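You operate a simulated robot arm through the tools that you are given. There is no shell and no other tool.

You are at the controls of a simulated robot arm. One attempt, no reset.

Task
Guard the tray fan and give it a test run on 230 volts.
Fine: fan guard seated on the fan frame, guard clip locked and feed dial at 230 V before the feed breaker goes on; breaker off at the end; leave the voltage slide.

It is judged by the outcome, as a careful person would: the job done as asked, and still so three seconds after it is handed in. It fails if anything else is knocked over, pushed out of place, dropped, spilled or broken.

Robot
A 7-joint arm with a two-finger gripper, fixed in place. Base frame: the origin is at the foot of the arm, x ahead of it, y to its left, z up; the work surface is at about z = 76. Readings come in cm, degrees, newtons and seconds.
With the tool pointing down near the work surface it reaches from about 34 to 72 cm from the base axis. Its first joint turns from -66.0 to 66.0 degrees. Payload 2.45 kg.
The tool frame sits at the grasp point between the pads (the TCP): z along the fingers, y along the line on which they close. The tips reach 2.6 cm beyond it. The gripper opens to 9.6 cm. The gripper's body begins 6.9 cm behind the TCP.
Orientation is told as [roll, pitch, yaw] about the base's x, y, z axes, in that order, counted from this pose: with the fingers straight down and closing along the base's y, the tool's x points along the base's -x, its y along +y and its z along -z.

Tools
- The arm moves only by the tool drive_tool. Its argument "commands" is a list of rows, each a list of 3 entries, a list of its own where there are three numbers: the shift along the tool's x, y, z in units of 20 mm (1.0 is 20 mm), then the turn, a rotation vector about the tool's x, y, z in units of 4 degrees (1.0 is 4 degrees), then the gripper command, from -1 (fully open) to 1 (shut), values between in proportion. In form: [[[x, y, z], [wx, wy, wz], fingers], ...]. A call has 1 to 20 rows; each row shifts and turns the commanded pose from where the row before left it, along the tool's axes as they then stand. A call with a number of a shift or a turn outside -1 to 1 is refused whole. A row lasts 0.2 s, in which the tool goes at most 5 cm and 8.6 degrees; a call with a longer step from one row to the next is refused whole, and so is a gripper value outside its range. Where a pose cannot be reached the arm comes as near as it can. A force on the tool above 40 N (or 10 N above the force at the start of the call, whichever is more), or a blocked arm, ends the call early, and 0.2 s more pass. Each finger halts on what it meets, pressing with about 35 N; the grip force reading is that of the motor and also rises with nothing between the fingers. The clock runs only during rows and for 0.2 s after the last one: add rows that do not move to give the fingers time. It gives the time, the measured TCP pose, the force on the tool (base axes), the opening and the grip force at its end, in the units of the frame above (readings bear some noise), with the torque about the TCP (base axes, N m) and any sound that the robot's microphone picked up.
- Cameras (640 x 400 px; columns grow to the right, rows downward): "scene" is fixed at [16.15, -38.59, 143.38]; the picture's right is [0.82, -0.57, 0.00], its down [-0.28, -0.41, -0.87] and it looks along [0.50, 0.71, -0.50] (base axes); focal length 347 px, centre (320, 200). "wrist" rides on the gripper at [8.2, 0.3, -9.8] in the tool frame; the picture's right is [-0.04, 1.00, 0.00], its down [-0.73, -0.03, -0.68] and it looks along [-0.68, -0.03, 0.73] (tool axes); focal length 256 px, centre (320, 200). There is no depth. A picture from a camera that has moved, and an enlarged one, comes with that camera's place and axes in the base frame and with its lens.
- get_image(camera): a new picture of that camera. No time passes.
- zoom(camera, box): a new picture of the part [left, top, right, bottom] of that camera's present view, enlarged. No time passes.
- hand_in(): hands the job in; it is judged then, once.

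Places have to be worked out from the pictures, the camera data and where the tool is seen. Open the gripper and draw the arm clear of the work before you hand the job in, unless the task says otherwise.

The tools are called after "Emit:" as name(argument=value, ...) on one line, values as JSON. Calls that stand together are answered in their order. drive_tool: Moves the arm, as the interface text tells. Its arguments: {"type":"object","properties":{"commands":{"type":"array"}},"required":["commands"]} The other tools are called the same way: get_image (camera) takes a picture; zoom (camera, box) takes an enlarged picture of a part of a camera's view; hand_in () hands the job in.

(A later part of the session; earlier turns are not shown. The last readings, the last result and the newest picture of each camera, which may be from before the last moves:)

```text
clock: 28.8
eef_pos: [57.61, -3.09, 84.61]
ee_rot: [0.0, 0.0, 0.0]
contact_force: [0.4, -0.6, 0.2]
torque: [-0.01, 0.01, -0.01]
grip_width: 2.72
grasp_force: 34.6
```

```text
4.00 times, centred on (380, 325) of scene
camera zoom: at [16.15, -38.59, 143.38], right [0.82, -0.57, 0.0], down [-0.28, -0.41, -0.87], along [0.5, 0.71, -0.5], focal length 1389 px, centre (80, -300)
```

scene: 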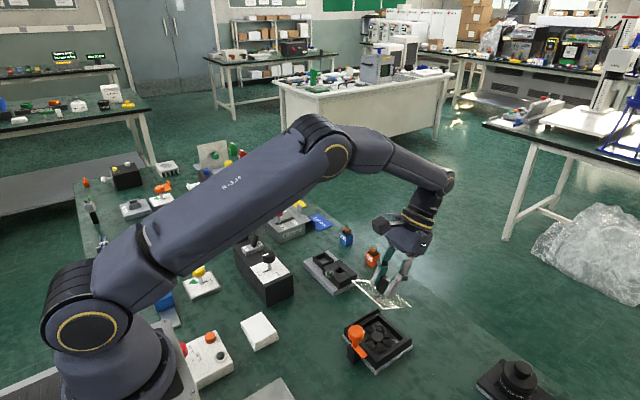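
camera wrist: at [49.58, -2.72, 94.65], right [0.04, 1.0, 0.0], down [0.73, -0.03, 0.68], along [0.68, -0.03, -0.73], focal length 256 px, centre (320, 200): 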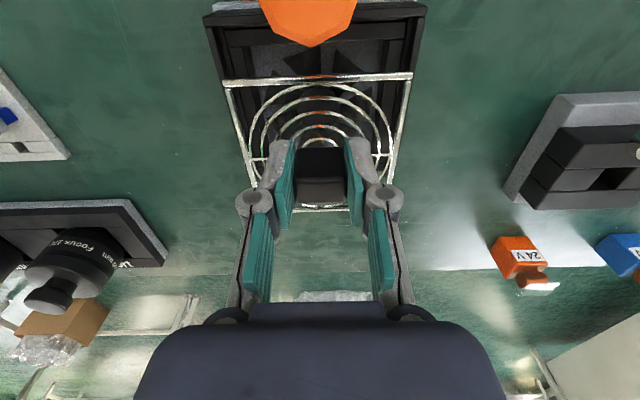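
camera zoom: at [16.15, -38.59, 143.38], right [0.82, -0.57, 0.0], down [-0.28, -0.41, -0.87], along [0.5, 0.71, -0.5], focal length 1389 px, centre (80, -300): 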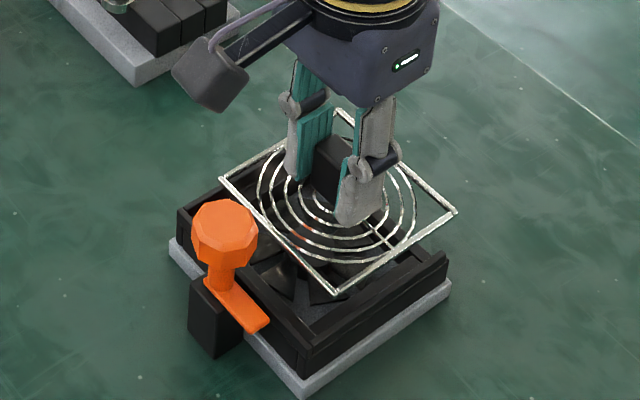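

The guard is already below the knob and centred in y to within about 0.05 cm of the rails, with no yaw. Its near edge is at x ≈ 53.65 and should end near 52.25, so I'll slide in 1.4 cm and check before lowering.

Emit:
drive_tool(commands=[[[0.2, -0.01, 0.1], [0, 0, 0], 1], [[0.25, 0, 0.1], [0, 0, 0], 1], [[0.25, 0, 0.1], [0, 0, 0], 1], [[0, 0, 0], [0, 0, 0], 1], [[0, 0, 0], [0, 0, 0], 1]])

Emit:
zoom(camera="wrist", box=[200, 0, 440, 150])

Emit:
zoom(camera="scene", box=[325, 275, 435, 375])

```text
clock: 30.0
eef_pos: [56.23, -3.17, 84.14]
ee_rot: [-0.1, 0.0, 0.1]
contact_force: [-0.3, 0.0, -0.4]
torque: [-0.02, -0.01, 0.0]
grip_width: 2.72
grasp_force: 34.2
```

```text
2.67 times, centred on (320, 75) of wrist
camera zoom: at [48.1, -2.7, 94.03], right [0.04, 1.0, 0.0], down [0.73, -0.03, 0.68], along [0.68, -0.03, -0.73], focal length 683 px, centre (320, 533)
```

zoom: 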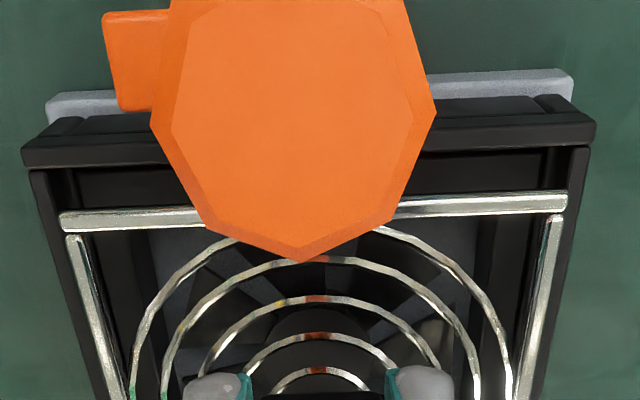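

```text
4.00 times, centred on (380, 325) of scene
camera zoom: at [16.15, -38.59, 143.38], right [0.82, -0.57, 0.0], down [-0.28, -0.41, -0.87], along [0.5, 0.71, -0.5], focal length 1389 px, centre (80, -300)
```

zoom: 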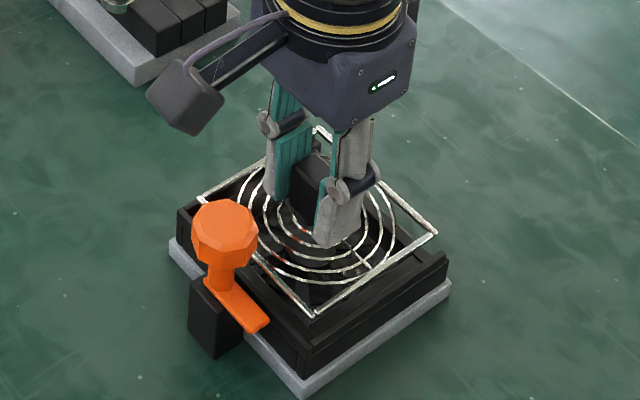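

The guard's near edge is now at x ≈ 52.27, just inside the back wall, and the rails lie evenly outside it. I'll lower gently in small steps, watching the force for the ledge.

Emit:
drive_tool(commands=[[[0, 0, 0.25], [0, 0, 0], 1], [[0, 0, 0.25], [0, 0, 0], 1], [[0, 0, 0.2], [0, 0, 0], 1], [[0, 0, 0.15], [0, 0, 0], 1], [[0, 0, 0], [0, 0, 0], 1], [[0, 0, 0], [0, 0, 0], 1]])

Emit:
zoom(camera="wrist", box=[200, 0, 440, 150])

Emit:
zoom(camera="scene", box=[325, 285, 425, 375])

```text
clock: 31.4
eef_pos: [56.16, -3.04, 82.43]
ee_rot: [0.0, -0.2, 0.1]
contact_force: [-4.7, -1.9, 29.1]
torque: [-0.07, 0.06, -0.03]
grip_width: 2.72
grasp_force: 35.1
```

```text
2.67 times, centred on (320, 75) of wrist
camera zoom: at [48.08, -2.67, 92.36], right [0.04, 1.0, 0.0], down [0.73, -0.03, 0.68], along [0.68, -0.03, -0.73], focal length 683 px, centre (320, 533)
```

zoom: 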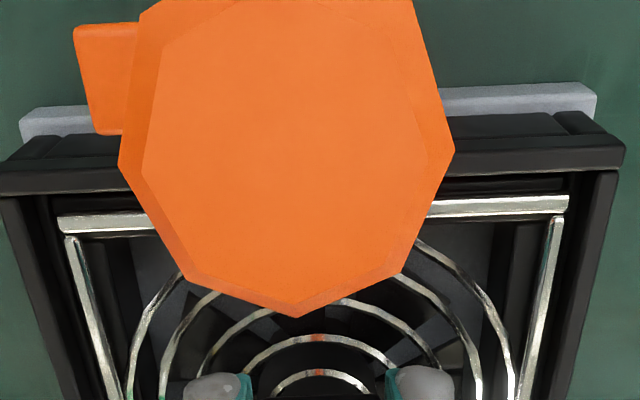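

```text
4.44 times, centred on (375, 330) of scene
camera zoom: at [16.09, -38.6, 143.38], right [0.82, -0.57, 0.0], down [-0.28, -0.41, -0.87], along [0.5, 0.71, -0.5], focal length 1543 px, centre (76, -378)
```

zoom: 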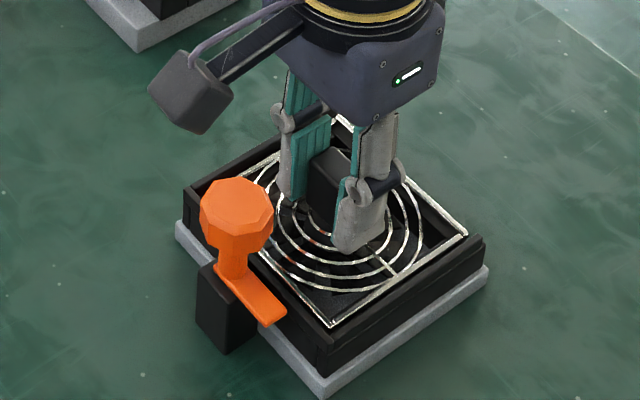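

Force rose to 29 N at z = 82.4, and both views show the guard down inside the walls on the ledge. I'll open the fingers modestly, staying inside the rails, and look.

Emit:
drive_tool(commands=[[[0, 0, -0.02], [0, 0, 0], 0.7], [[0, 0, -0.02], [0, 0, 0], 0.4], [[0, 0, 0], [0, 0, 0], 0.2], [[0, 0, 0], [0, 0, 0], 0.1], [[0, 0, 0], [0, 0, 0], 0.1]])

Emit:
zoom(camera="wrist", box=[200, 0, 440, 150])

Emit:
zoom(camera="scene", box=[325, 285, 425, 375])

```text
clock: 32.6
eef_pos: [56.04, -3.01, 82.4]
ee_rot: [0.0, -0.1, 0.0]
contact_force: [-0.2, 0.0, -0.1]
torque: [-0.04, -0.03, -0.03]
grip_width: 4.33
grasp_force: 0.1
```

```text
2.67 times, centred on (320, 75) of wrist
camera zoom: at [47.99, -2.68, 92.37], right [0.04, 1.0, 0.0], down [0.73, -0.03, 0.68], along [0.68, -0.03, -0.73], focal length 683 px, centre (320, 533)
```

zoom: 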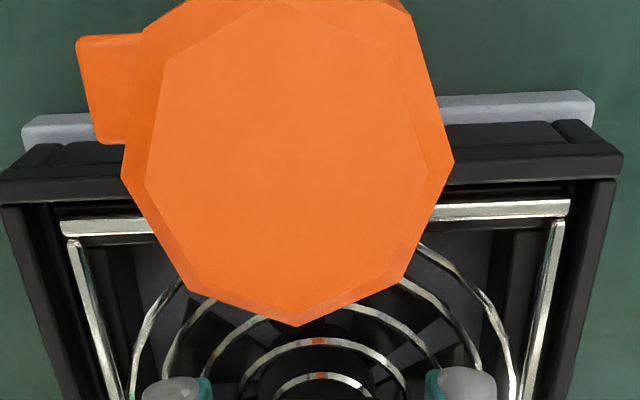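

```text
4.44 times, centred on (375, 330) of scene
camera zoom: at [16.15, -38.59, 143.38], right [0.82, -0.57, 0.0], down [-0.28, -0.41, -0.87], along [0.5, 0.71, -0.5], focal length 1543 px, centre (76, -378)
```

zoom: 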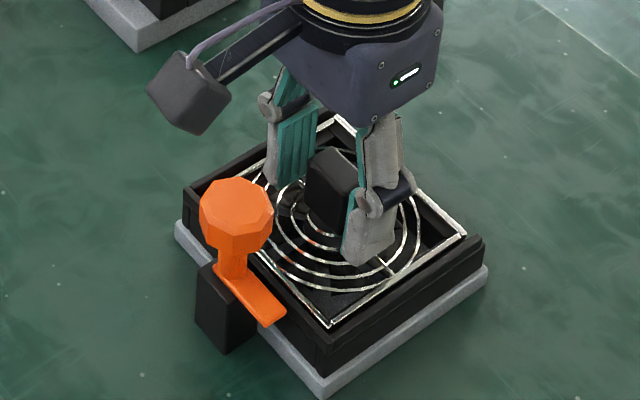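

The fingers are off the handle and the force is zero. I'll raise straight up and inspect whether the guard is truly seated inside the walls.

Emit:
drive_tool(commands=[[[0, 0, -0.4], [0, 0, 0], 0.1], [[0, 0, -0.8], [0, 0, 0], 0.1], [[0, 0, -0.9], [0, 0, 0], 0.1], [[0, 0, -0.9], [0, 0, 0], 0.1], [[0, 0, -0.9], [0, 0, 0], 0.1], [[0, 0, -0.9], [0, 0, 0], 0.1], [[0.3, 0, -0.9], [0, 0, 0], 0.1], [[0.5, 0, 0], [0, 0, 0], 0.1], [[0, 0, 0], [0, 0, 0], 0.1]])

Emit:
get_image(camera="wrist")

Emit:
zoom(camera="wrist", box=[240, 0, 400, 100])

Emit:
zoom(camera="scene", box=[340, 300, 420, 375])

```text
clock: 34.6
eef_pos: [54.51, -3.18, 93.84]
ee_rot: [0.0, 0.0, 0.0]
contact_force: [0.5, 0.7, 0.4]
torque: [0.01, -0.03, -0.03]
grip_width: 4.32
grasp_force: 0.1
```

```text
taken
camera wrist: at [46.43, -2.82, 103.77], right [0.04, 1.0, 0.0], down [0.73, -0.03, 0.68], along [0.68, -0.03, -0.73], focal length 256 px, centre (320, 200)
```

wrist: 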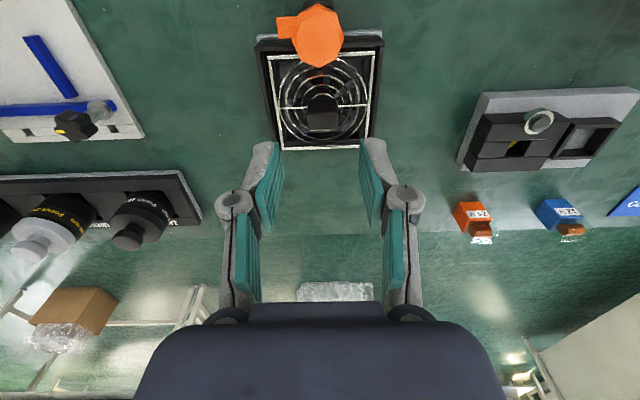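

```text
4.00 times, centred on (320, 50) of wrist
camera zoom: at [46.43, -2.82, 103.77], right [0.04, 1.0, 0.0], down [0.73, -0.03, 0.68], along [0.68, -0.03, -0.73], focal length 1024 px, centre (320, 800)
```

zoom: 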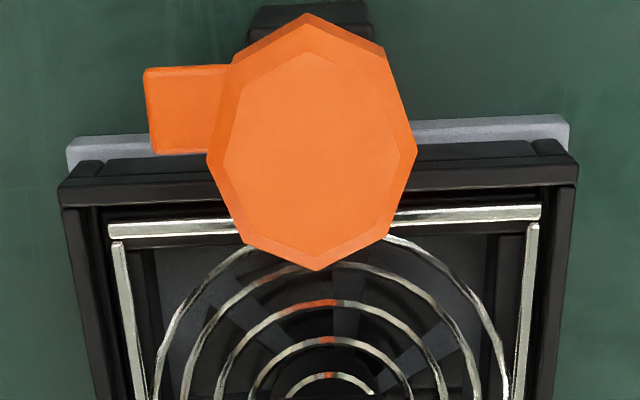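

```text
5.33 times, centred on (380, 338) of scene
camera zoom: at [16.15, -38.59, 143.38], right [0.82, -0.57, 0.0], down [-0.28, -0.41, -0.87], along [0.5, 0.71, -0.5], focal length 1852 px, centre (0, -533)
```

zoom: 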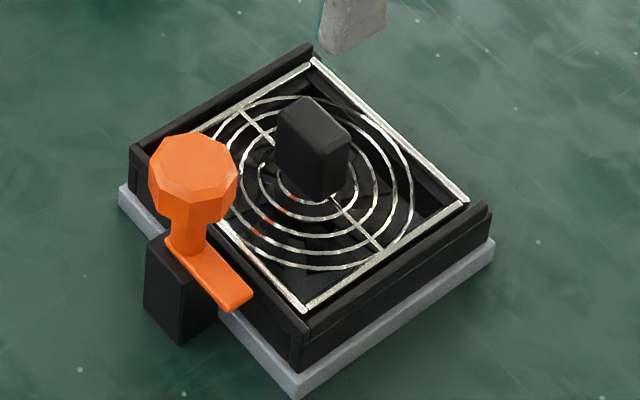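

The guard sits flush inside the walls on all sides. Next is the clip: the knob is centred near (50.2, -3.15) with its top at z ≈ 84.4. Its arm points to -y and must swing 90° to +x over the guard. The octagon's flats lie at 22.5° offsets, so I'll move above it and pre-turn to yaw -67.5°.

Emit:
drive_tool(commands=[[[0.7, 0.01, 0], [0, 0, 0], 0.0], [[0.75, 0, 0], [0, 0, 0], -0.15], [[0.7, 0, 0], [0, 0, 0], -0.15], [[0, 0, 0], [0, 0, 1], -0.15], [[0, 0, 0], [0, 0, 1], -0.15], [[0, 0, 0], [0, 0, 1], -0.15], [[0, 0, 0], [0, 0, 1], -0.15], [[0, 0, 0], [0, 0, 1], -0.15], [[0, 0, 0], [0, 0, 1], -0.15], [[0, 0, 0], [0, 0, 1], -0.15], [[0, 0, 0], [0, 0, 1], -0.15], [[0, 0, 0], [0, 0, 1], -0.15], [[0, 0, 0], [0, 0, 1], -0.15], [[0, 0, 0], [0, 0, 1], -0.15], [[0, 0, 0], [0, 0, 1], -0.15], [[0, 0, 0], [0, 0, 1], -0.15], [[0, 0, 0], [0, 0, 1], -0.15], [[0, 0, 0], [0, 0, 1], -0.15], [[0, 0, 0], [0, 0, 1], -0.15], [[0, 0, 0], [0, 0, 0.87], -0.15]])

Emit:
get_image(camera="wrist")

Emit:
get_image(camera="scene")

```text
clock: 38.8
eef_pos: [50.2, -3.05, 93.84]
ee_rot: [0.0, 0.0, -67.6]
contact_force: [-0.5, 0.4, 0.0]
torque: [0.01, -0.01, -0.01]
grip_width: 5.53
grasp_force: 0.0
```

```text
taken
camera wrist: at [47.52, 4.61, 103.79], right [0.94, 0.34, 0.0], down [0.25, -0.69, 0.68], along [0.23, -0.64, -0.73], focal length 256 px, centre (320, 200)
```

wrist: 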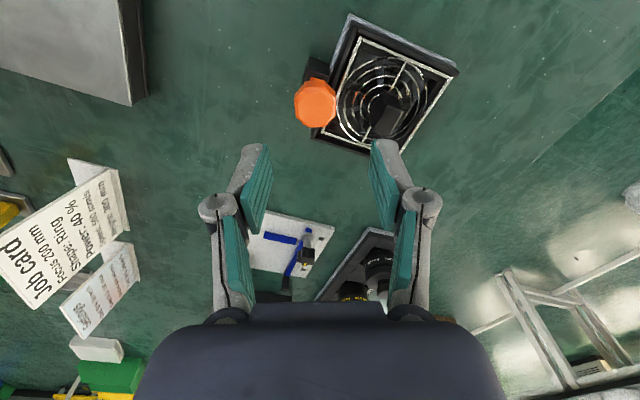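

```text
taken
```

scene: 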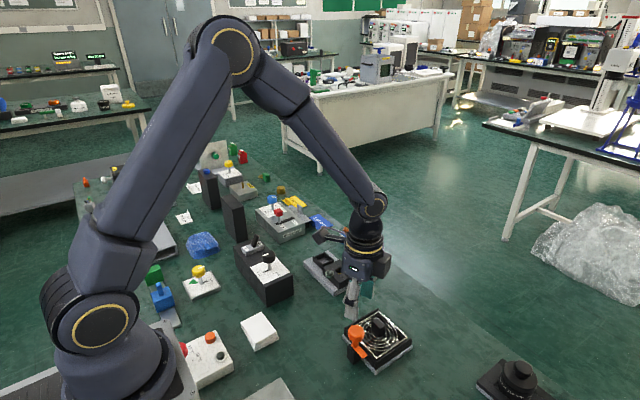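

Yaw -67.6° is reached. I'll zoom on the knob for a better fix from this new angle.

Emit:
zoom(camera="wrist", box=[270, 50, 370, 150])

Emit:
zoom(camera="scene", box=[335, 310, 385, 370])

```text
4.00 times, centred on (320, 100) of wrist
camera zoom: at [47.52, 4.61, 103.79], right [0.94, 0.34, 0.0], down [0.25, -0.69, 0.68], along [0.23, -0.64, -0.73], focal length 1024 px, centre (320, 600)
```

zoom: 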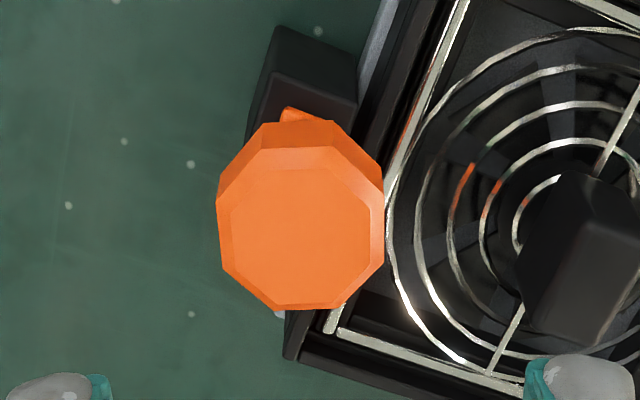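

```text
6.67 times, centred on (360, 340) of scene
camera zoom: at [16.15, -38.59, 143.38], right [0.82, -0.57, 0.0], down [-0.28, -0.41, -0.87], along [0.5, 0.71, -0.5], focal length 2315 px, centre (53, -733)
```

zoom: 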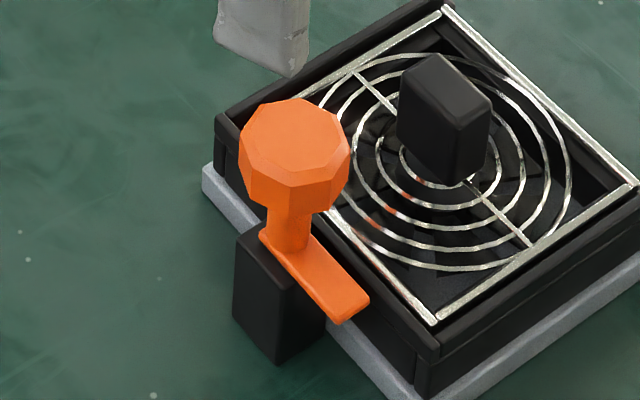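

From two wrist views the knob top centre is (49.95, -3.1, 85.0), and its flats face the fingers squarely. I'll shift 0.3 cm along the closing axis and descend to z ≈ 84.8.

Emit:
drive_tool(commands=[[[0.02, -0.15, 0.8], [0, 0, 0], -0.15], [[0, 0, 0.9], [0, 0, 0], -0.15], [[0, 0, 0.9], [0, 0, 0], -0.15], [[0, 0, 0.8], [0, 0, 0], -0.15], [[0, 0, 0.6], [0, 0, 0], -0.15], [[0, 0, 0.5], [0, 0, 0], -0.15], [[0, 0, 0], [0, 0, 0], -0.15]])

Emit:
get_image(camera="wrist")

Emit:
zoom(camera="scene", box=[325, 285, 415, 375])

```text
clock: 40.4
eef_pos: [49.88, -3.12, 84.8]
ee_rot: [0.1, 0.0, -67.5]
contact_force: [-0.3, 0.7, -0.7]
torque: [0.01, 0.03, 0.02]
grip_width: 5.5
grasp_force: 0.0
```

```text
taken
camera wrist: at [47.19, 4.53, 94.7], right [0.94, 0.35, 0.0], down [0.25, -0.69, 0.68], along [0.23, -0.64, -0.73], focal length 256 px, centre (320, 200)
```

wrist: 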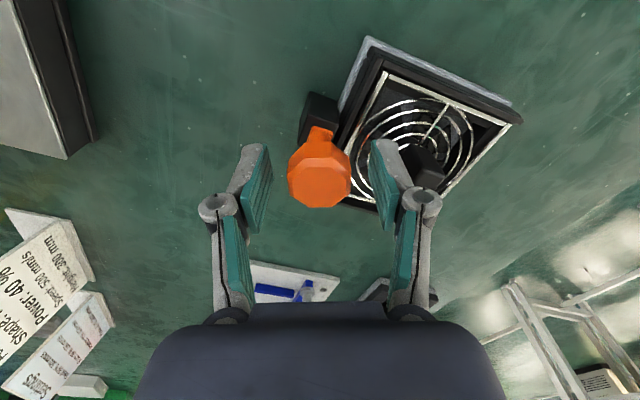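

```text
4.44 times, centred on (370, 330) of scene
camera zoom: at [16.15, -38.59, 143.38], right [0.82, -0.57, 0.0], down [-0.28, -0.41, -0.87], along [0.5, 0.71, -0.5], focal length 1543 px, centre (98, -378)
```

zoom: 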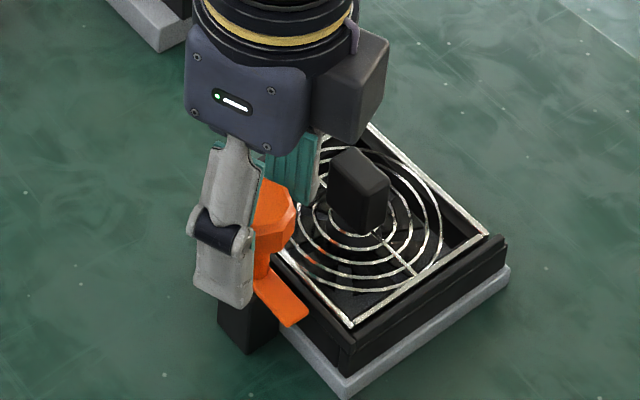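

The knob is centred between the pads at TCP height. I'll close on it.

Emit:
drive_tool(commands=[[[0, 0, 0], [0, 0, 0], 0.2], [[0, 0, 0], [0, 0, 0], 0.5], [[0, 0, 0], [0, 0, 0], 1], [[0, 0, 0], [0, 0, 0], 1], [[0, 0, 0], [0, 0, 0], 1]])

Emit:
get_image(camera="wrist")

```text
clock: 41.6
eef_pos: [50.0, -3.2, 84.84]
ee_rot: [0.0, 0.0, -67.5]
contact_force: [-1.0, -1.1, 0.3]
torque: [0.0, 0.04, 0.04]
grip_width: 3.31
grasp_force: 45.0
```

```text
taken
camera wrist: at [47.17, 4.52, 94.71], right [0.94, 0.35, 0.0], down [0.25, -0.69, 0.68], along [0.23, -0.64, -0.73], focal length 256 px, centre (320, 200)
```

wrist: 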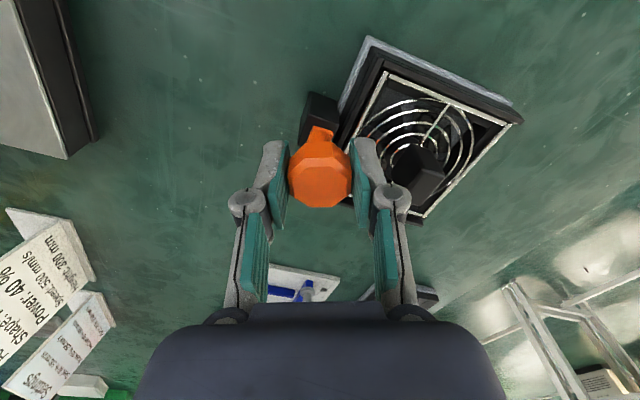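

The knob is held at 3.3 cm wide with almost no side load. I'll turn it counter-clockwise (seen from above) by 16° as a test, watching torque and whether the arm bar follows.

Emit:
drive_tool(commands=[[[0, 0, 0], [0, 0, -1], 1], [[0, 0, 0], [0, 0, -1], 1], [[0, 0, 0], [0, 0, -1], 1], [[0, 0, 0], [0, 0, -1], 1], [[0, 0, 0], [0, 0, 0], 1]])

Emit:
zoom(camera="scene", box=[325, 285, 415, 375])

Emit:
get_image(camera="wrist")

```text
clock: 42.8
eef_pos: [49.85, -3.25, 84.84]
ee_rot: [-0.1, 0.0, -51.4]
contact_force: [-0.1, -2.3, -14.1]
torque: [0.08, 0.0, 0.03]
grip_width: 3.27
grasp_force: 45.5
```

```text
4.44 times, centred on (370, 330) of scene
camera zoom: at [16.17, -38.6, 143.37], right [0.82, -0.57, 0.0], down [-0.28, -0.41, -0.87], along [0.5, 0.71, -0.5], focal length 1543 px, centre (98, -378)
```

zoom: 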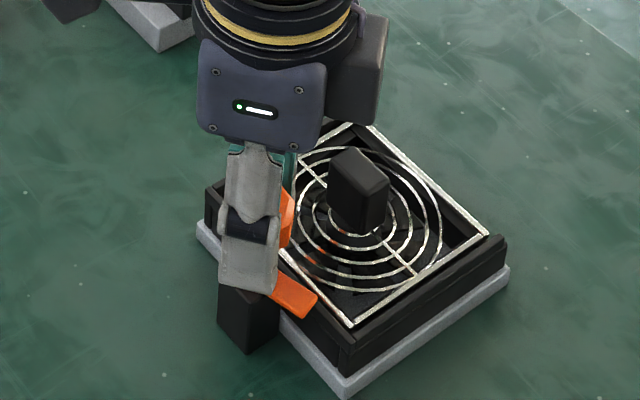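

```text
taken
camera wrist: at [45.19, 3.45, 94.72], right [0.81, 0.59, 0.0], down [0.43, -0.59, 0.68], along [0.4, -0.55, -0.73], focal length 256 px, centre (320, 200)
```

wrist: 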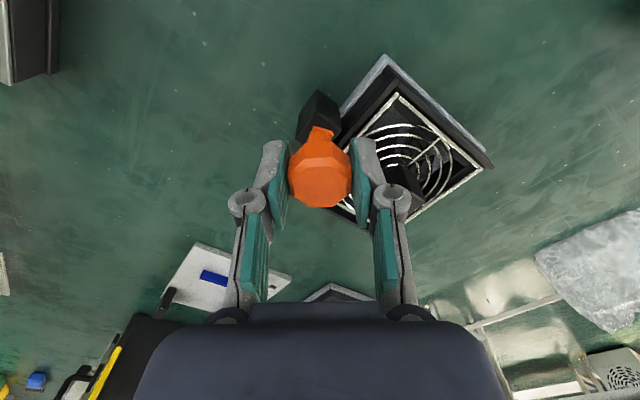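

The bar is swinging with the knob, but the tool now reads -14 N in z: the clip is pulling down as it turns. I'll ease down 1 mm to see whether the load drops.

Emit:
drive_tool(commands=[[[0, 0, 0.05], [0, 0, 0], 1], [[0, 0, 0], [0, 0, 0], 1]])

```text
clock: 43.4
eef_pos: [49.96, -3.21, 84.85]
ee_rot: [0.0, 0.0, -51.5]
contact_force: [-5.8, -4.8, 14.0]
torque: [0.4, 0.69, -0.02]
grip_width: 3.26
grasp_force: 44.4
```

One millimetre swung it from -14 to +14 N, so this is just a stiff hinge and a half-millimetre offset. I'll back up 0.5 mm and continue turning.

Emit:
drive_tool(commands=[[[0, 0, -0.025], [0, 0, 0], 1], [[0, 0, 0], [0, 0, -1], 1], [[0, 0, 0], [0, 0, -1], 1], [[0, 0, 0], [0, 0, -1], 1], [[0, 0, 0], [0, 0, -1], 1], [[0, 0, 0], [0, 0, -1], 1], [[0, 0, 0], [0, 0, 0], 1]])

Emit:
zoom(camera="scene", box=[325, 285, 415, 375])

Emit:
zoom(camera="wrist", box=[220, 60, 460, 220])

```text
clock: 45.0
eef_pos: [49.93, -3.19, 84.78]
ee_rot: [0.0, 0.0, -31.4]
contact_force: [0.1, -3.4, -2.8]
torque: [-0.33, -0.58, 0.0]
grip_width: 3.26
grasp_force: 44.4
```

```text
4.44 times, centred on (370, 330) of scene
camera zoom: at [16.15, -38.6, 143.37], right [0.82, -0.57, 0.0], down [-0.28, -0.41, -0.87], along [0.5, 0.71, -0.5], focal length 1543 px, centre (98, -378)
```

zoom: 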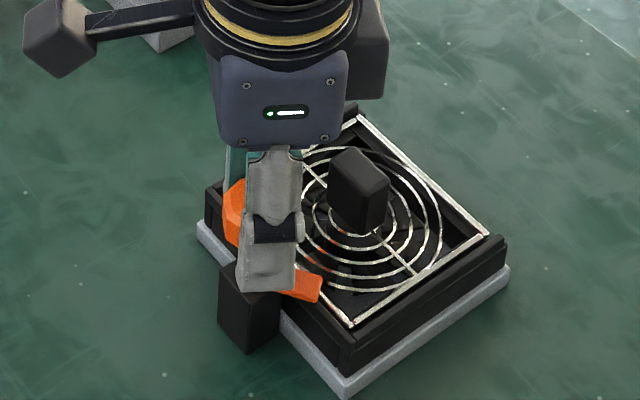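

```text
2.50 times, centred on (340, 140) of wrist
camera zoom: at [43.21, 1.41, 94.7], right [0.55, 0.83, 0.0], down [0.61, -0.41, 0.68], along [0.57, -0.38, -0.73], focal length 640 px, centre (270, 350)
```

zoom: 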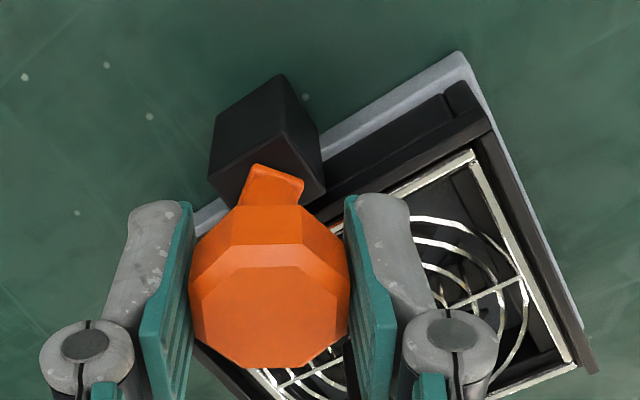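

It has turned 36° with low loads, and the bar is reaching the wall edge and about to pass over it. I'll continue another 24°.

Emit:
drive_tool(commands=[[[0, 0, 0], [0, 0, -1], 1], [[0, 0, 0], [0, 0, -1], 1], [[0, 0, 0], [0, 0, -1], 1], [[0, 0, 0], [0, 0, -1], 1], [[0, 0, 0], [0, 0, -1], 1], [[0, 0, 0], [0, 0, -1], 1], [[0, 0, 0], [0, 0, 0], 1]])

Emit:
zoom(camera="scene", box=[325, 285, 415, 375])

Emit:
zoom(camera="wrist", box=[220, 60, 460, 220])

```text
clock: 46.6
eef_pos: [49.87, -3.06, 84.71]
ee_rot: [0.0, 0.0, -7.4]
contact_force: [-0.6, -7.5, -0.2]
torque: [-0.08, 0.39, -0.02]
grip_width: 3.28
grasp_force: 45.2
```

```text
4.44 times, centred on (370, 330) of scene
camera zoom: at [16.15, -38.61, 143.37], right [0.82, -0.57, 0.0], down [-0.28, -0.41, -0.87], along [0.5, 0.71, -0.5], focal length 1543 px, centre (98, -378)
```

zoom: 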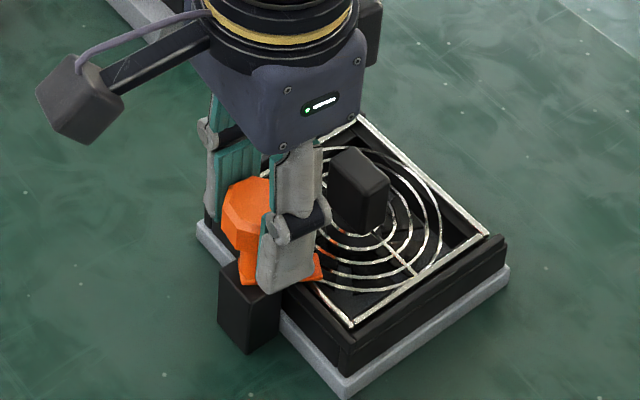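

```text
2.50 times, centred on (340, 140) of wrist
camera zoom: at [41.98, -1.72, 94.71], right [0.17, 0.99, 0.0], down [0.72, -0.12, 0.68], along [0.67, -0.12, -0.73], focal length 640 px, centre (270, 350)
```

zoom: 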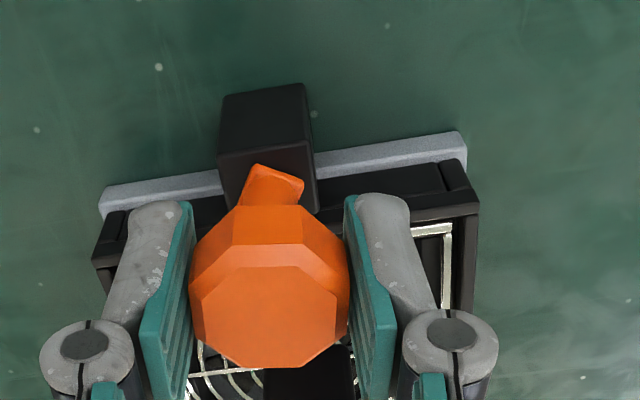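

It has turned 60° smoothly. I'll finish with another 30° in two parts, feeling for a stop.

Emit:
drive_tool(commands=[[[0, 0, 0], [0, 0, -1], 1], [[0, 0, 0], [0, 0, -1], 1], [[0, 0, 0], [0, 0, -1], 1], [[0, 0, 0], [0, 0, -1], 1], [[0, 0, 0], [0, 0, -1], 1], [[0, 0, 0], [0, 0, 0], 1]])

Emit:
zoom(camera="scene", box=[325, 285, 415, 375])

```text
clock: 48.0
eef_pos: [49.9, -3.09, 84.71]
ee_rot: [0.0, 0.0, 12.6]
contact_force: [2.7, -5.1, -10.1]
torque: [-0.05, 0.13, 0.03]
grip_width: 3.28
grasp_force: 45.1
```

```text
4.44 times, centred on (370, 330) of scene
camera zoom: at [16.17, -38.61, 143.37], right [0.82, -0.57, 0.0], down [-0.28, -0.41, -0.87], along [0.5, 0.71, -0.5], focal length 1543 px, centre (98, -378)
```

zoom: 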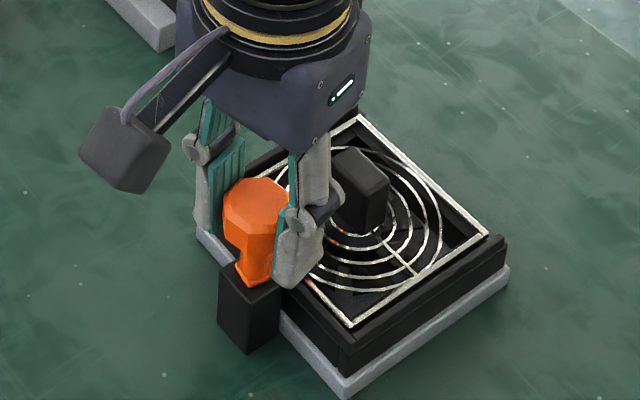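

It has turned 80° and still moves freely. I'll do the last 10° and read the torque for a stop.

Emit:
drive_tool(commands=[[[0, 0, 0.01], [0, 0, -1], 1], [[0, 0, 0], [0, 0, -1], 1], [[0, 0, 0], [0, 0, -0.5], 1], [[0, 0, 0], [0, 0, 0], 1]])

Emit:
zoom(camera="scene", box=[325, 285, 415, 375])

Emit:
zoom(camera="wrist", box=[220, 60, 460, 220])

```text
clock: 49.0
eef_pos: [49.97, -3.25, 84.96]
ee_rot: [0.1, 0.0, 22.6]
contact_force: [-2.1, -0.5, 6.5]
torque: [0.08, 0.09, 0.0]
grip_width: 3.29
grasp_force: 45.3
```

```text
4.44 times, centred on (370, 330) of scene
camera zoom: at [16.14, -38.59, 143.38], right [0.82, -0.57, 0.0], down [-0.28, -0.41, -0.87], along [0.5, 0.71, -0.5], focal length 1543 px, centre (98, -378)
```

zoom: 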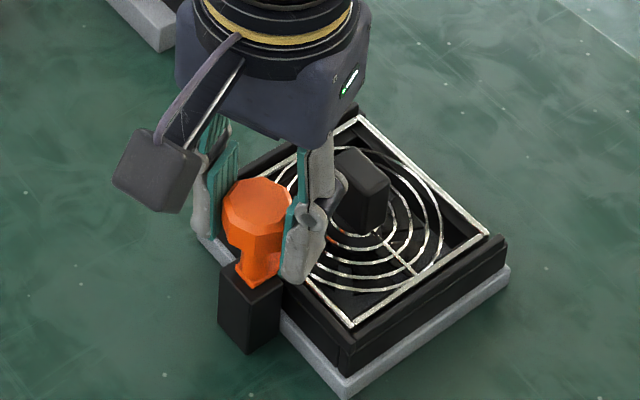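

```text
2.50 times, centred on (340, 140) of wrist
camera zoom: at [42.35, -5.91, 94.71], right [-0.35, 0.94, 0.0], down [0.69, 0.25, 0.68], along [0.64, 0.24, -0.73], focal length 640 px, centre (270, 350)
```

zoom: 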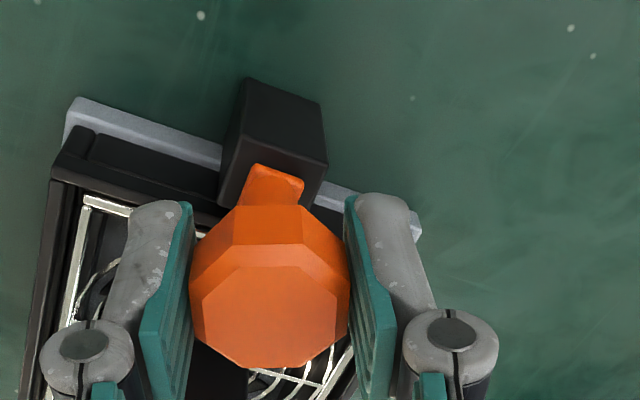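

It has turned a full 90° with no stop torque. I'll open the fingers and lift to look at where the bar points.

Emit:
drive_tool(commands=[[[0, 0, 0], [0, 0, 0], 0.6], [[0, 0, 0], [0, 0, 0], 0.2], [[0, 0, 0], [0, 0, 0], -0.15], [[0, 0, 0], [0, 0, 0], -0.15], [[0, 0, -0.5], [0, 0, 0], -0.15], [[0, 0, -0.9], [0, 0, 0], -0.15], [[0, 0, -0.9], [0, 0, 0], -0.15], [[0, 0, -0.9], [0, 0, 0], -0.15], [[0, 0, -0.9], [0, 0, 0], -0.15], [[0, 0, 0], [0, 0, 0], -0.15]])

Emit:
zoom(camera="scene", box=[340, 305, 415, 370])

Emit:
get_image(camera="wrist")

Emit:
zoom(camera="wrist", box=[240, 40, 420, 170])

```text
clock: 51.2
eef_pos: [49.93, -3.14, 93.06]
ee_rot: [-0.1, 0.1, 22.5]
contact_force: [0.1, -0.2, 0.5]
torque: [-0.01, 0.01, 0.0]
grip_width: 5.51
grasp_force: 0.0
```

```text
6.15 times, centred on (378, 338) of scene
camera zoom: at [16.15, -38.59, 143.38], right [0.82, -0.57, 0.0], down [-0.28, -0.41, -0.87], along [0.5, 0.71, -0.5], focal length 2137 px, centre (-34, -646)
```

zoom: 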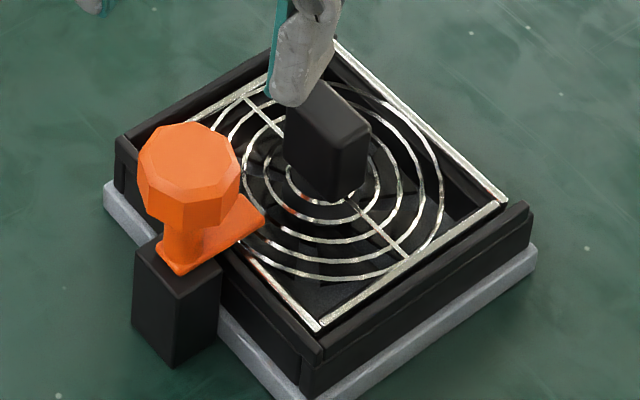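

```text
taken
camera wrist: at [42.36, -5.93, 102.93], right [-0.35, 0.94, 0.0], down [0.69, 0.25, 0.68], along [0.64, 0.23, -0.73], focal length 256 px, centre (320, 200)
```

wrist: 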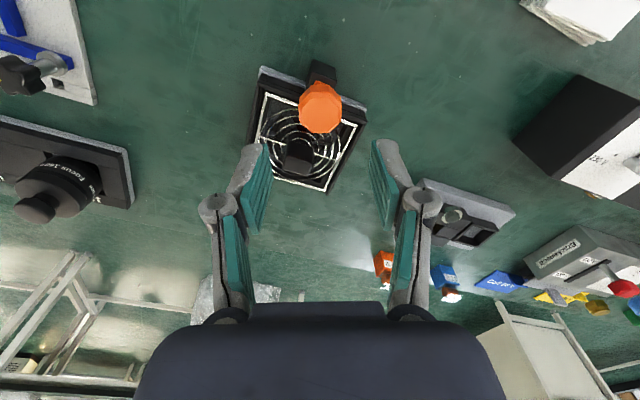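

```text
3.08 times, centred on (330, 105) of wrist
camera zoom: at [42.36, -5.93, 102.93], right [-0.35, 0.94, 0.0], down [0.69, 0.25, 0.68], along [0.64, 0.23, -0.73], focal length 788 px, centre (289, 492)
```

zoom: 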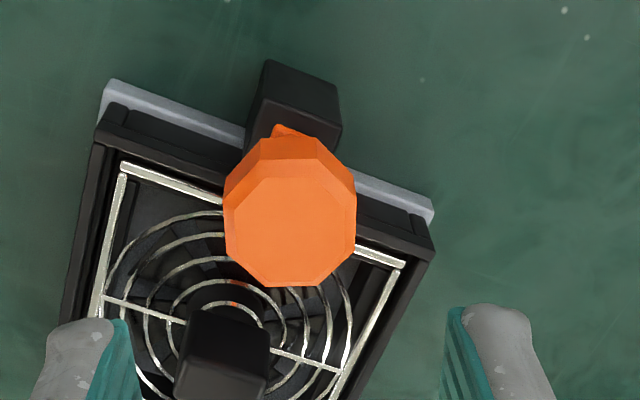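

The bar now lies over the guard's near edge, pointing to +x. I'll look closer to judge whether it is fully home before trusting it.

Emit:
zoom(camera="scene", box=[350, 315, 385, 350])

Emit:
zoom(camera="wrist", box=[290, 55, 350, 140])

```text
11.43 times, centred on (368, 332) of scene
camera zoom: at [16.15, -38.59, 143.38], right [0.82, -0.57, 0.0], down [-0.28, -0.41, -0.87], along [0.5, 0.71, -0.5], focal length 3969 px, centre (-223, -1314)
```

zoom: 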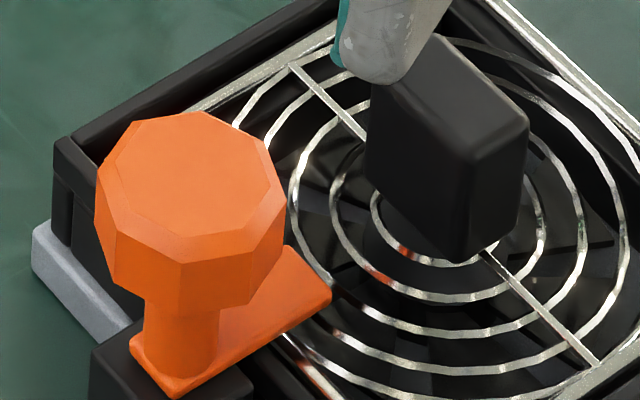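

```text
4.71 times, centred on (320, 98) of wrist
camera zoom: at [42.36, -5.93, 102.93], right [-0.35, 0.94, 0.0], down [0.69, 0.25, 0.68], along [0.64, 0.23, -0.73], focal length 1205 px, centre (320, 682)
```

zoom: 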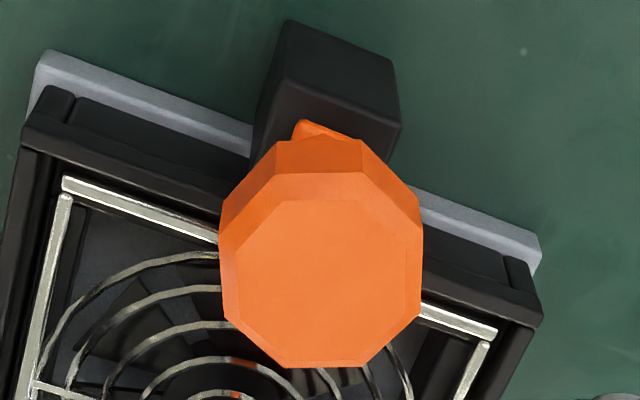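

The bar is parallel to the frame's sides within about 2° and over the guard, so the clip is locked. Next is the feed dial, so I'll rise and turn to about yaw -21°, then travel to the feed box at a safe height.

Emit:
drive_tool(commands=[[[0, 0, -0.5], [0, 0, 0.5], -0.15], [[0, 0, -0.5], [0, 0, 1], -0.15], [[0, 0, -0.5], [0, 0, 1], -0.15], [[0, 0, -0.5], [0, 0, 1], -0.15], [[0, 0, -0.5], [0, 0, 1], -0.15], [[0, 0, -0.5], [0, 0, 1], -0.15], [[0, 0, -0.5], [0, 0, 1], -0.15], [[0, 0, -0.5], [0, 0, 1], -0.15], [[0, 0, -0.5], [0, 0, 1], -0.15], [[0, 0, 0], [0, 0, 1], -0.15], [[0, 0, 0], [0, 0, 1], -0.15], [[0, 0, 0], [0, 0, 0.5], -0.15], [[0, 0, 0], [0, 0, 0], -0.15]])

Emit:
drive_tool(commands=[[[0.25, 0.46, 0], [0, 0, 0], -0.15], [[0.488, 0.923, 0], [0, 0, 0], -0.15], [[0.488, 0.923, 0], [0, 0, 0], -0.15], [[0.488, 0.923, 0], [0, 0, 0], -0.15], [[0.488, 0.923, 0], [0, 0, 0], -0.15], [[0.488, 0.923, 0], [0, 0, 0], -0.15], [[0.488, 0.923, 0], [0, 0, 0], -0.15], [[0.488, 0.923, 0], [0, 0, 0], -0.15], [[0.488, 0.923, 0], [0, 0, 0], -0.15], [[0.488, 0.923, 0], [0, 0, 0], -0.15], [[0.488, 0.923, 0], [0, 0, 0], -0.15], [[0.25, 0.46, 0], [0, 0, 0], -0.15], [[0, 0, 0], [0, 0, 0], -0.15], [[0, 0, 0], [0, 0, 0], -0.15]])

Emit:
get_image(camera="wrist")

Emit:
get_image(camera="scene")

```text
clock: 54.0
eef_pos: [50.03, -3.18, 101.98]
ee_rot: [0.0, 0.0, -21.5]
contact_force: [-0.2, 0.1, 0.3]
torque: [0.0, 0.0, 0.0]
grip_width: 5.51
grasp_force: 0.1
```

```text
clock: 57.0
eef_pos: [47.33, 19.67, 101.93]
ee_rot: [0.0, 0.1, -21.5]
contact_force: [-0.2, 0.1, 0.6]
torque: [0.02, 0.03, 0.03]
grip_width: 5.54
grasp_force: 0.1
```

```text
taken
camera wrist: at [39.95, 23.11, 111.91], right [0.4, 0.92, 0.0], down [0.67, -0.3, 0.68], along [0.62, -0.27, -0.73], focal length 256 px, centre (320, 200)
```

wrist: 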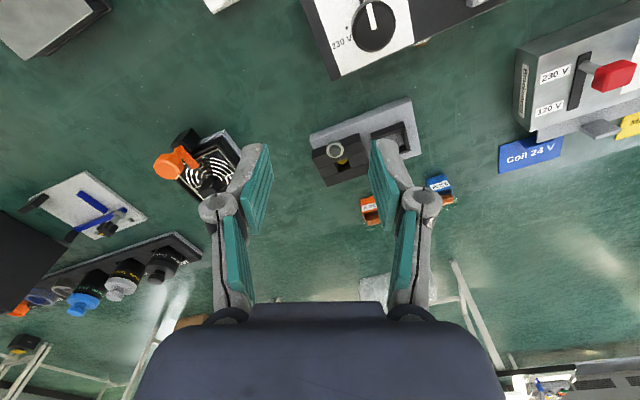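

```text
taken
```

scene: 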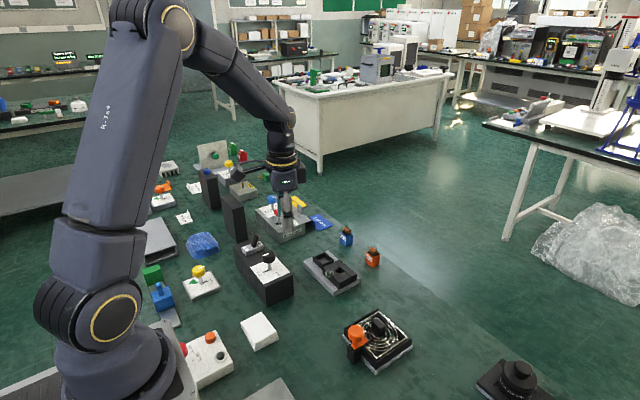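

The dial is at the top of the wrist view. I'll move over it at z ≈ 96 to measure it.

Emit:
drive_tool(commands=[[[0.487, 0.645, 0.75], [0, 0, 0], -0.15], [[0.487, 0.645, 0.75], [0, 0, 0], -0.15], [[0.487, 0.645, 0.75], [0, 0, 0], -0.15], [[0.487, 0.645, 0.75], [0, 0, 0], -0.15], [[0, 0, 0], [0, 0, 0], -0.15], [[0, 0, 0], [0, 0, 0], -0.15]])

Emit:
get_image(camera="wrist")

Emit:
zoom(camera="wrist", box=[240, 30, 440, 155])

Emit:
zoom(camera="scene", box=[225, 220, 305, 310])

```text
clock: 58.4
eef_pos: [45.83, 25.87, 95.86]
ee_rot: [0.0, 0.0, -21.5]
contact_force: [0.5, 0.5, -0.5]
torque: [0.0, 0.02, -0.01]
grip_width: 5.53
grasp_force: 0.0
```

```text
taken
camera wrist: at [38.38, 29.24, 105.81], right [0.4, 0.92, 0.0], down [0.67, -0.3, 0.68], along [0.62, -0.27, -0.73], focal length 256 px, centre (320, 200)
```

wrist: 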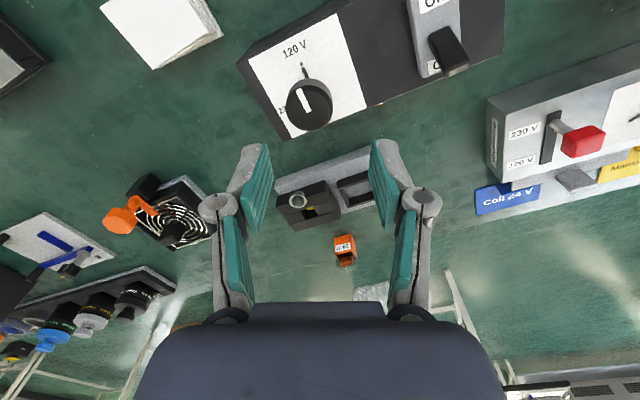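

```text
3.20 times, centred on (340, 92) of wrist
camera zoom: at [38.38, 29.24, 105.81], right [0.4, 0.92, 0.0], down [0.67, -0.3, 0.68], along [0.62, -0.27, -0.73], focal length 819 px, centre (256, 544)
```

zoom: 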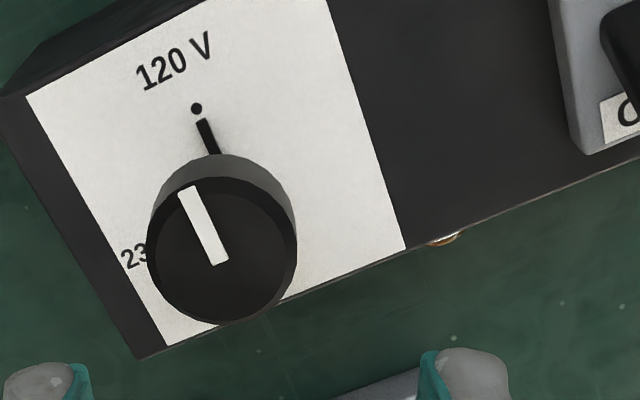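

```text
4.44 times, centred on (265, 265) of scene
camera zoom: at [16.15, -38.59, 143.38], right [0.82, -0.57, 0.0], down [-0.28, -0.41, -0.87], along [0.5, 0.71, -0.5], focal length 1543 px, centre (564, -89)
```

zoom: 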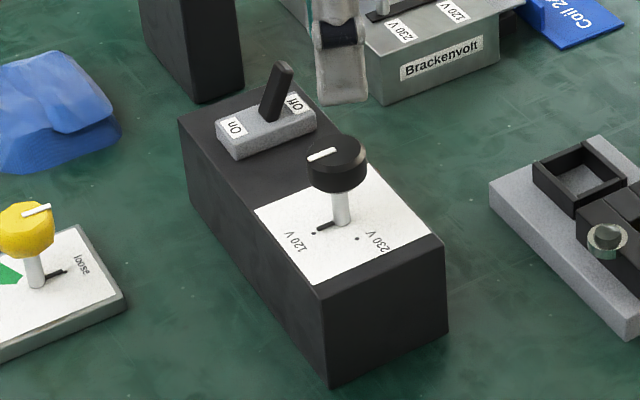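

The dial knob's top centre measures about (45.5, 25.4, 87) and it points at 120 V. 230 V is a quarter turn counter-clockwise. I'll shift and go down to z ≈ 91 to refine before gripping.

Emit:
drive_tool(commands=[[[0.03, -0.15, 0.6], [0, 0, 0], -0.15], [[0.03, -0.15, 0.7], [0, 0, 0], -0.15], [[0, 0, 0.7], [0, 0, 0], -0.15], [[0, 0, 0.4], [0, 0, 0], -0.15], [[0, 0, 0], [0, 0, 0], -0.15], [[0, 0, 0], [0, 0, 0], -0.15]])

Emit:
get_image(camera="wrist")

Emit:
zoom(camera="wrist", box=[240, 60, 400, 190])

```text
clock: 59.8
eef_pos: [45.31, 25.4, 91.19]
ee_rot: [-0.1, 0.1, -21.5]
contact_force: [0.2, -0.8, 0.2]
torque: [0.0, -0.03, 0.04]
grip_width: 5.52
grasp_force: 0.0
```

```text
taken
camera wrist: at [37.94, 28.77, 101.06], right [0.4, 0.92, 0.0], down [0.67, -0.3, 0.68], along [0.62, -0.27, -0.73], focal length 256 px, centre (320, 200)
```

wrist: 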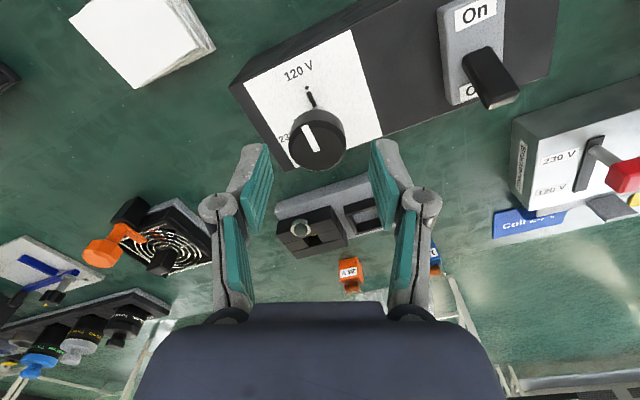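

```text
3.08 times, centred on (320, 125) of wrist
camera zoom: at [37.94, 28.77, 101.06], right [0.4, 0.92, 0.0], down [0.67, -0.3, 0.68], along [0.62, -0.27, -0.73], focal length 788 px, centre (320, 431)
```

zoom: 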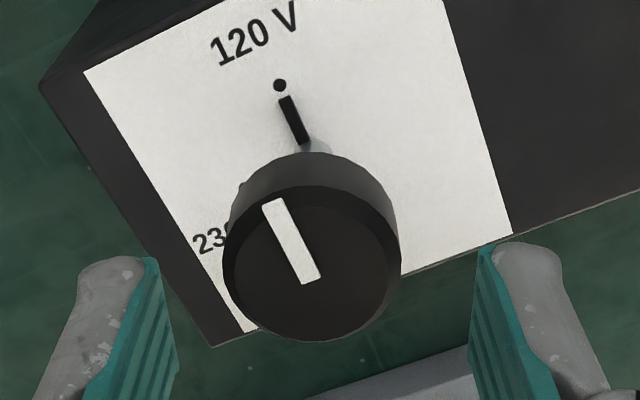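

Combining views, the dial knob is at about (45.3, 25.4) with its top near z 87.5, directly under the tool. I'll descend to z ≈ 86.6, where the tips still clear the box top by over 1 cm.

Emit:
drive_tool(commands=[[[0, -0.05, 0.6], [0, 0, 0], -0.15], [[0, 0, 0.6], [0, 0, 0], -0.15], [[0, 0, 0.6], [0, 0, 0], -0.15], [[0, 0, 0.5], [0, 0, 0], -0.15], [[0, 0, 0], [0, 0, 0], -0.15], [[0, 0, 0], [0, 0, 0], -0.15]])

Emit:
get_image(camera="wrist")

Emit:
zoom(camera="scene", box=[225, 210, 315, 310])

```text
clock: 61.2
eef_pos: [45.2, 25.49, 86.56]
ee_rot: [0.0, 0.1, -21.4]
contact_force: [0.1, 0.6, 0.6]
torque: [-0.01, -0.01, 0.0]
grip_width: 5.52
grasp_force: 0.1
```

```text
taken
camera wrist: at [37.88, 28.77, 96.47], right [0.4, 0.92, 0.0], down [0.67, -0.3, 0.68], along [0.62, -0.27, -0.73], focal length 256 px, centre (320, 200)
```

wrist: 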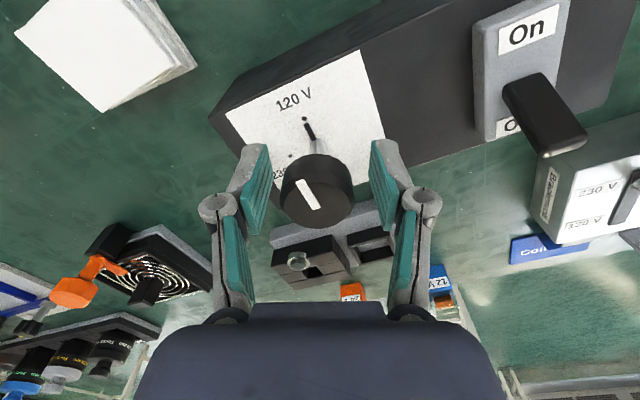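

```text
4.00 times, centred on (270, 260) of scene
camera zoom: at [16.15, -38.59, 143.38], right [0.82, -0.57, 0.0], down [-0.28, -0.41, -0.87], along [0.5, 0.71, -0.5], focal length 1389 px, centre (520, -40)
```

zoom: 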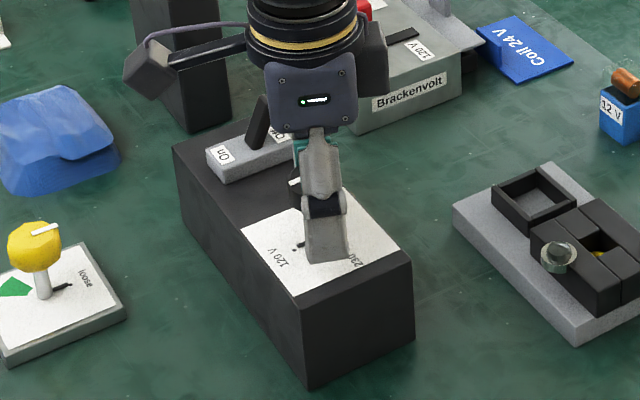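

The knob lies between the pads. I'll zoom to check its centring both ways before closing.

Emit:
zoom(camera="wrist", box=[250, 130, 390, 240])

```text
3.64 times, centred on (320, 185) of wrist
camera zoom: at [37.88, 28.77, 96.47], right [0.4, 0.92, 0.0], down [0.67, -0.3, 0.68], along [0.62, -0.27, -0.73], focal length 931 px, centre (320, 254)
```

zoom: 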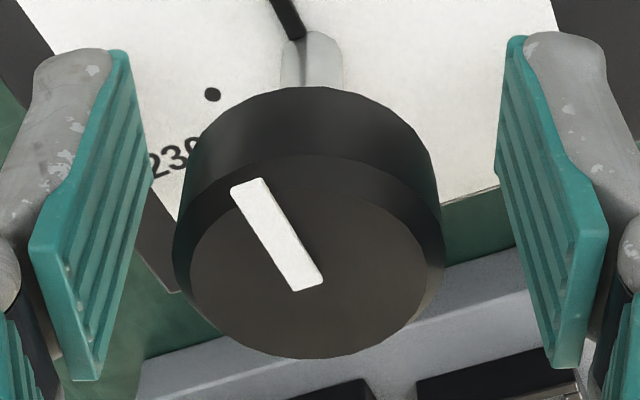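

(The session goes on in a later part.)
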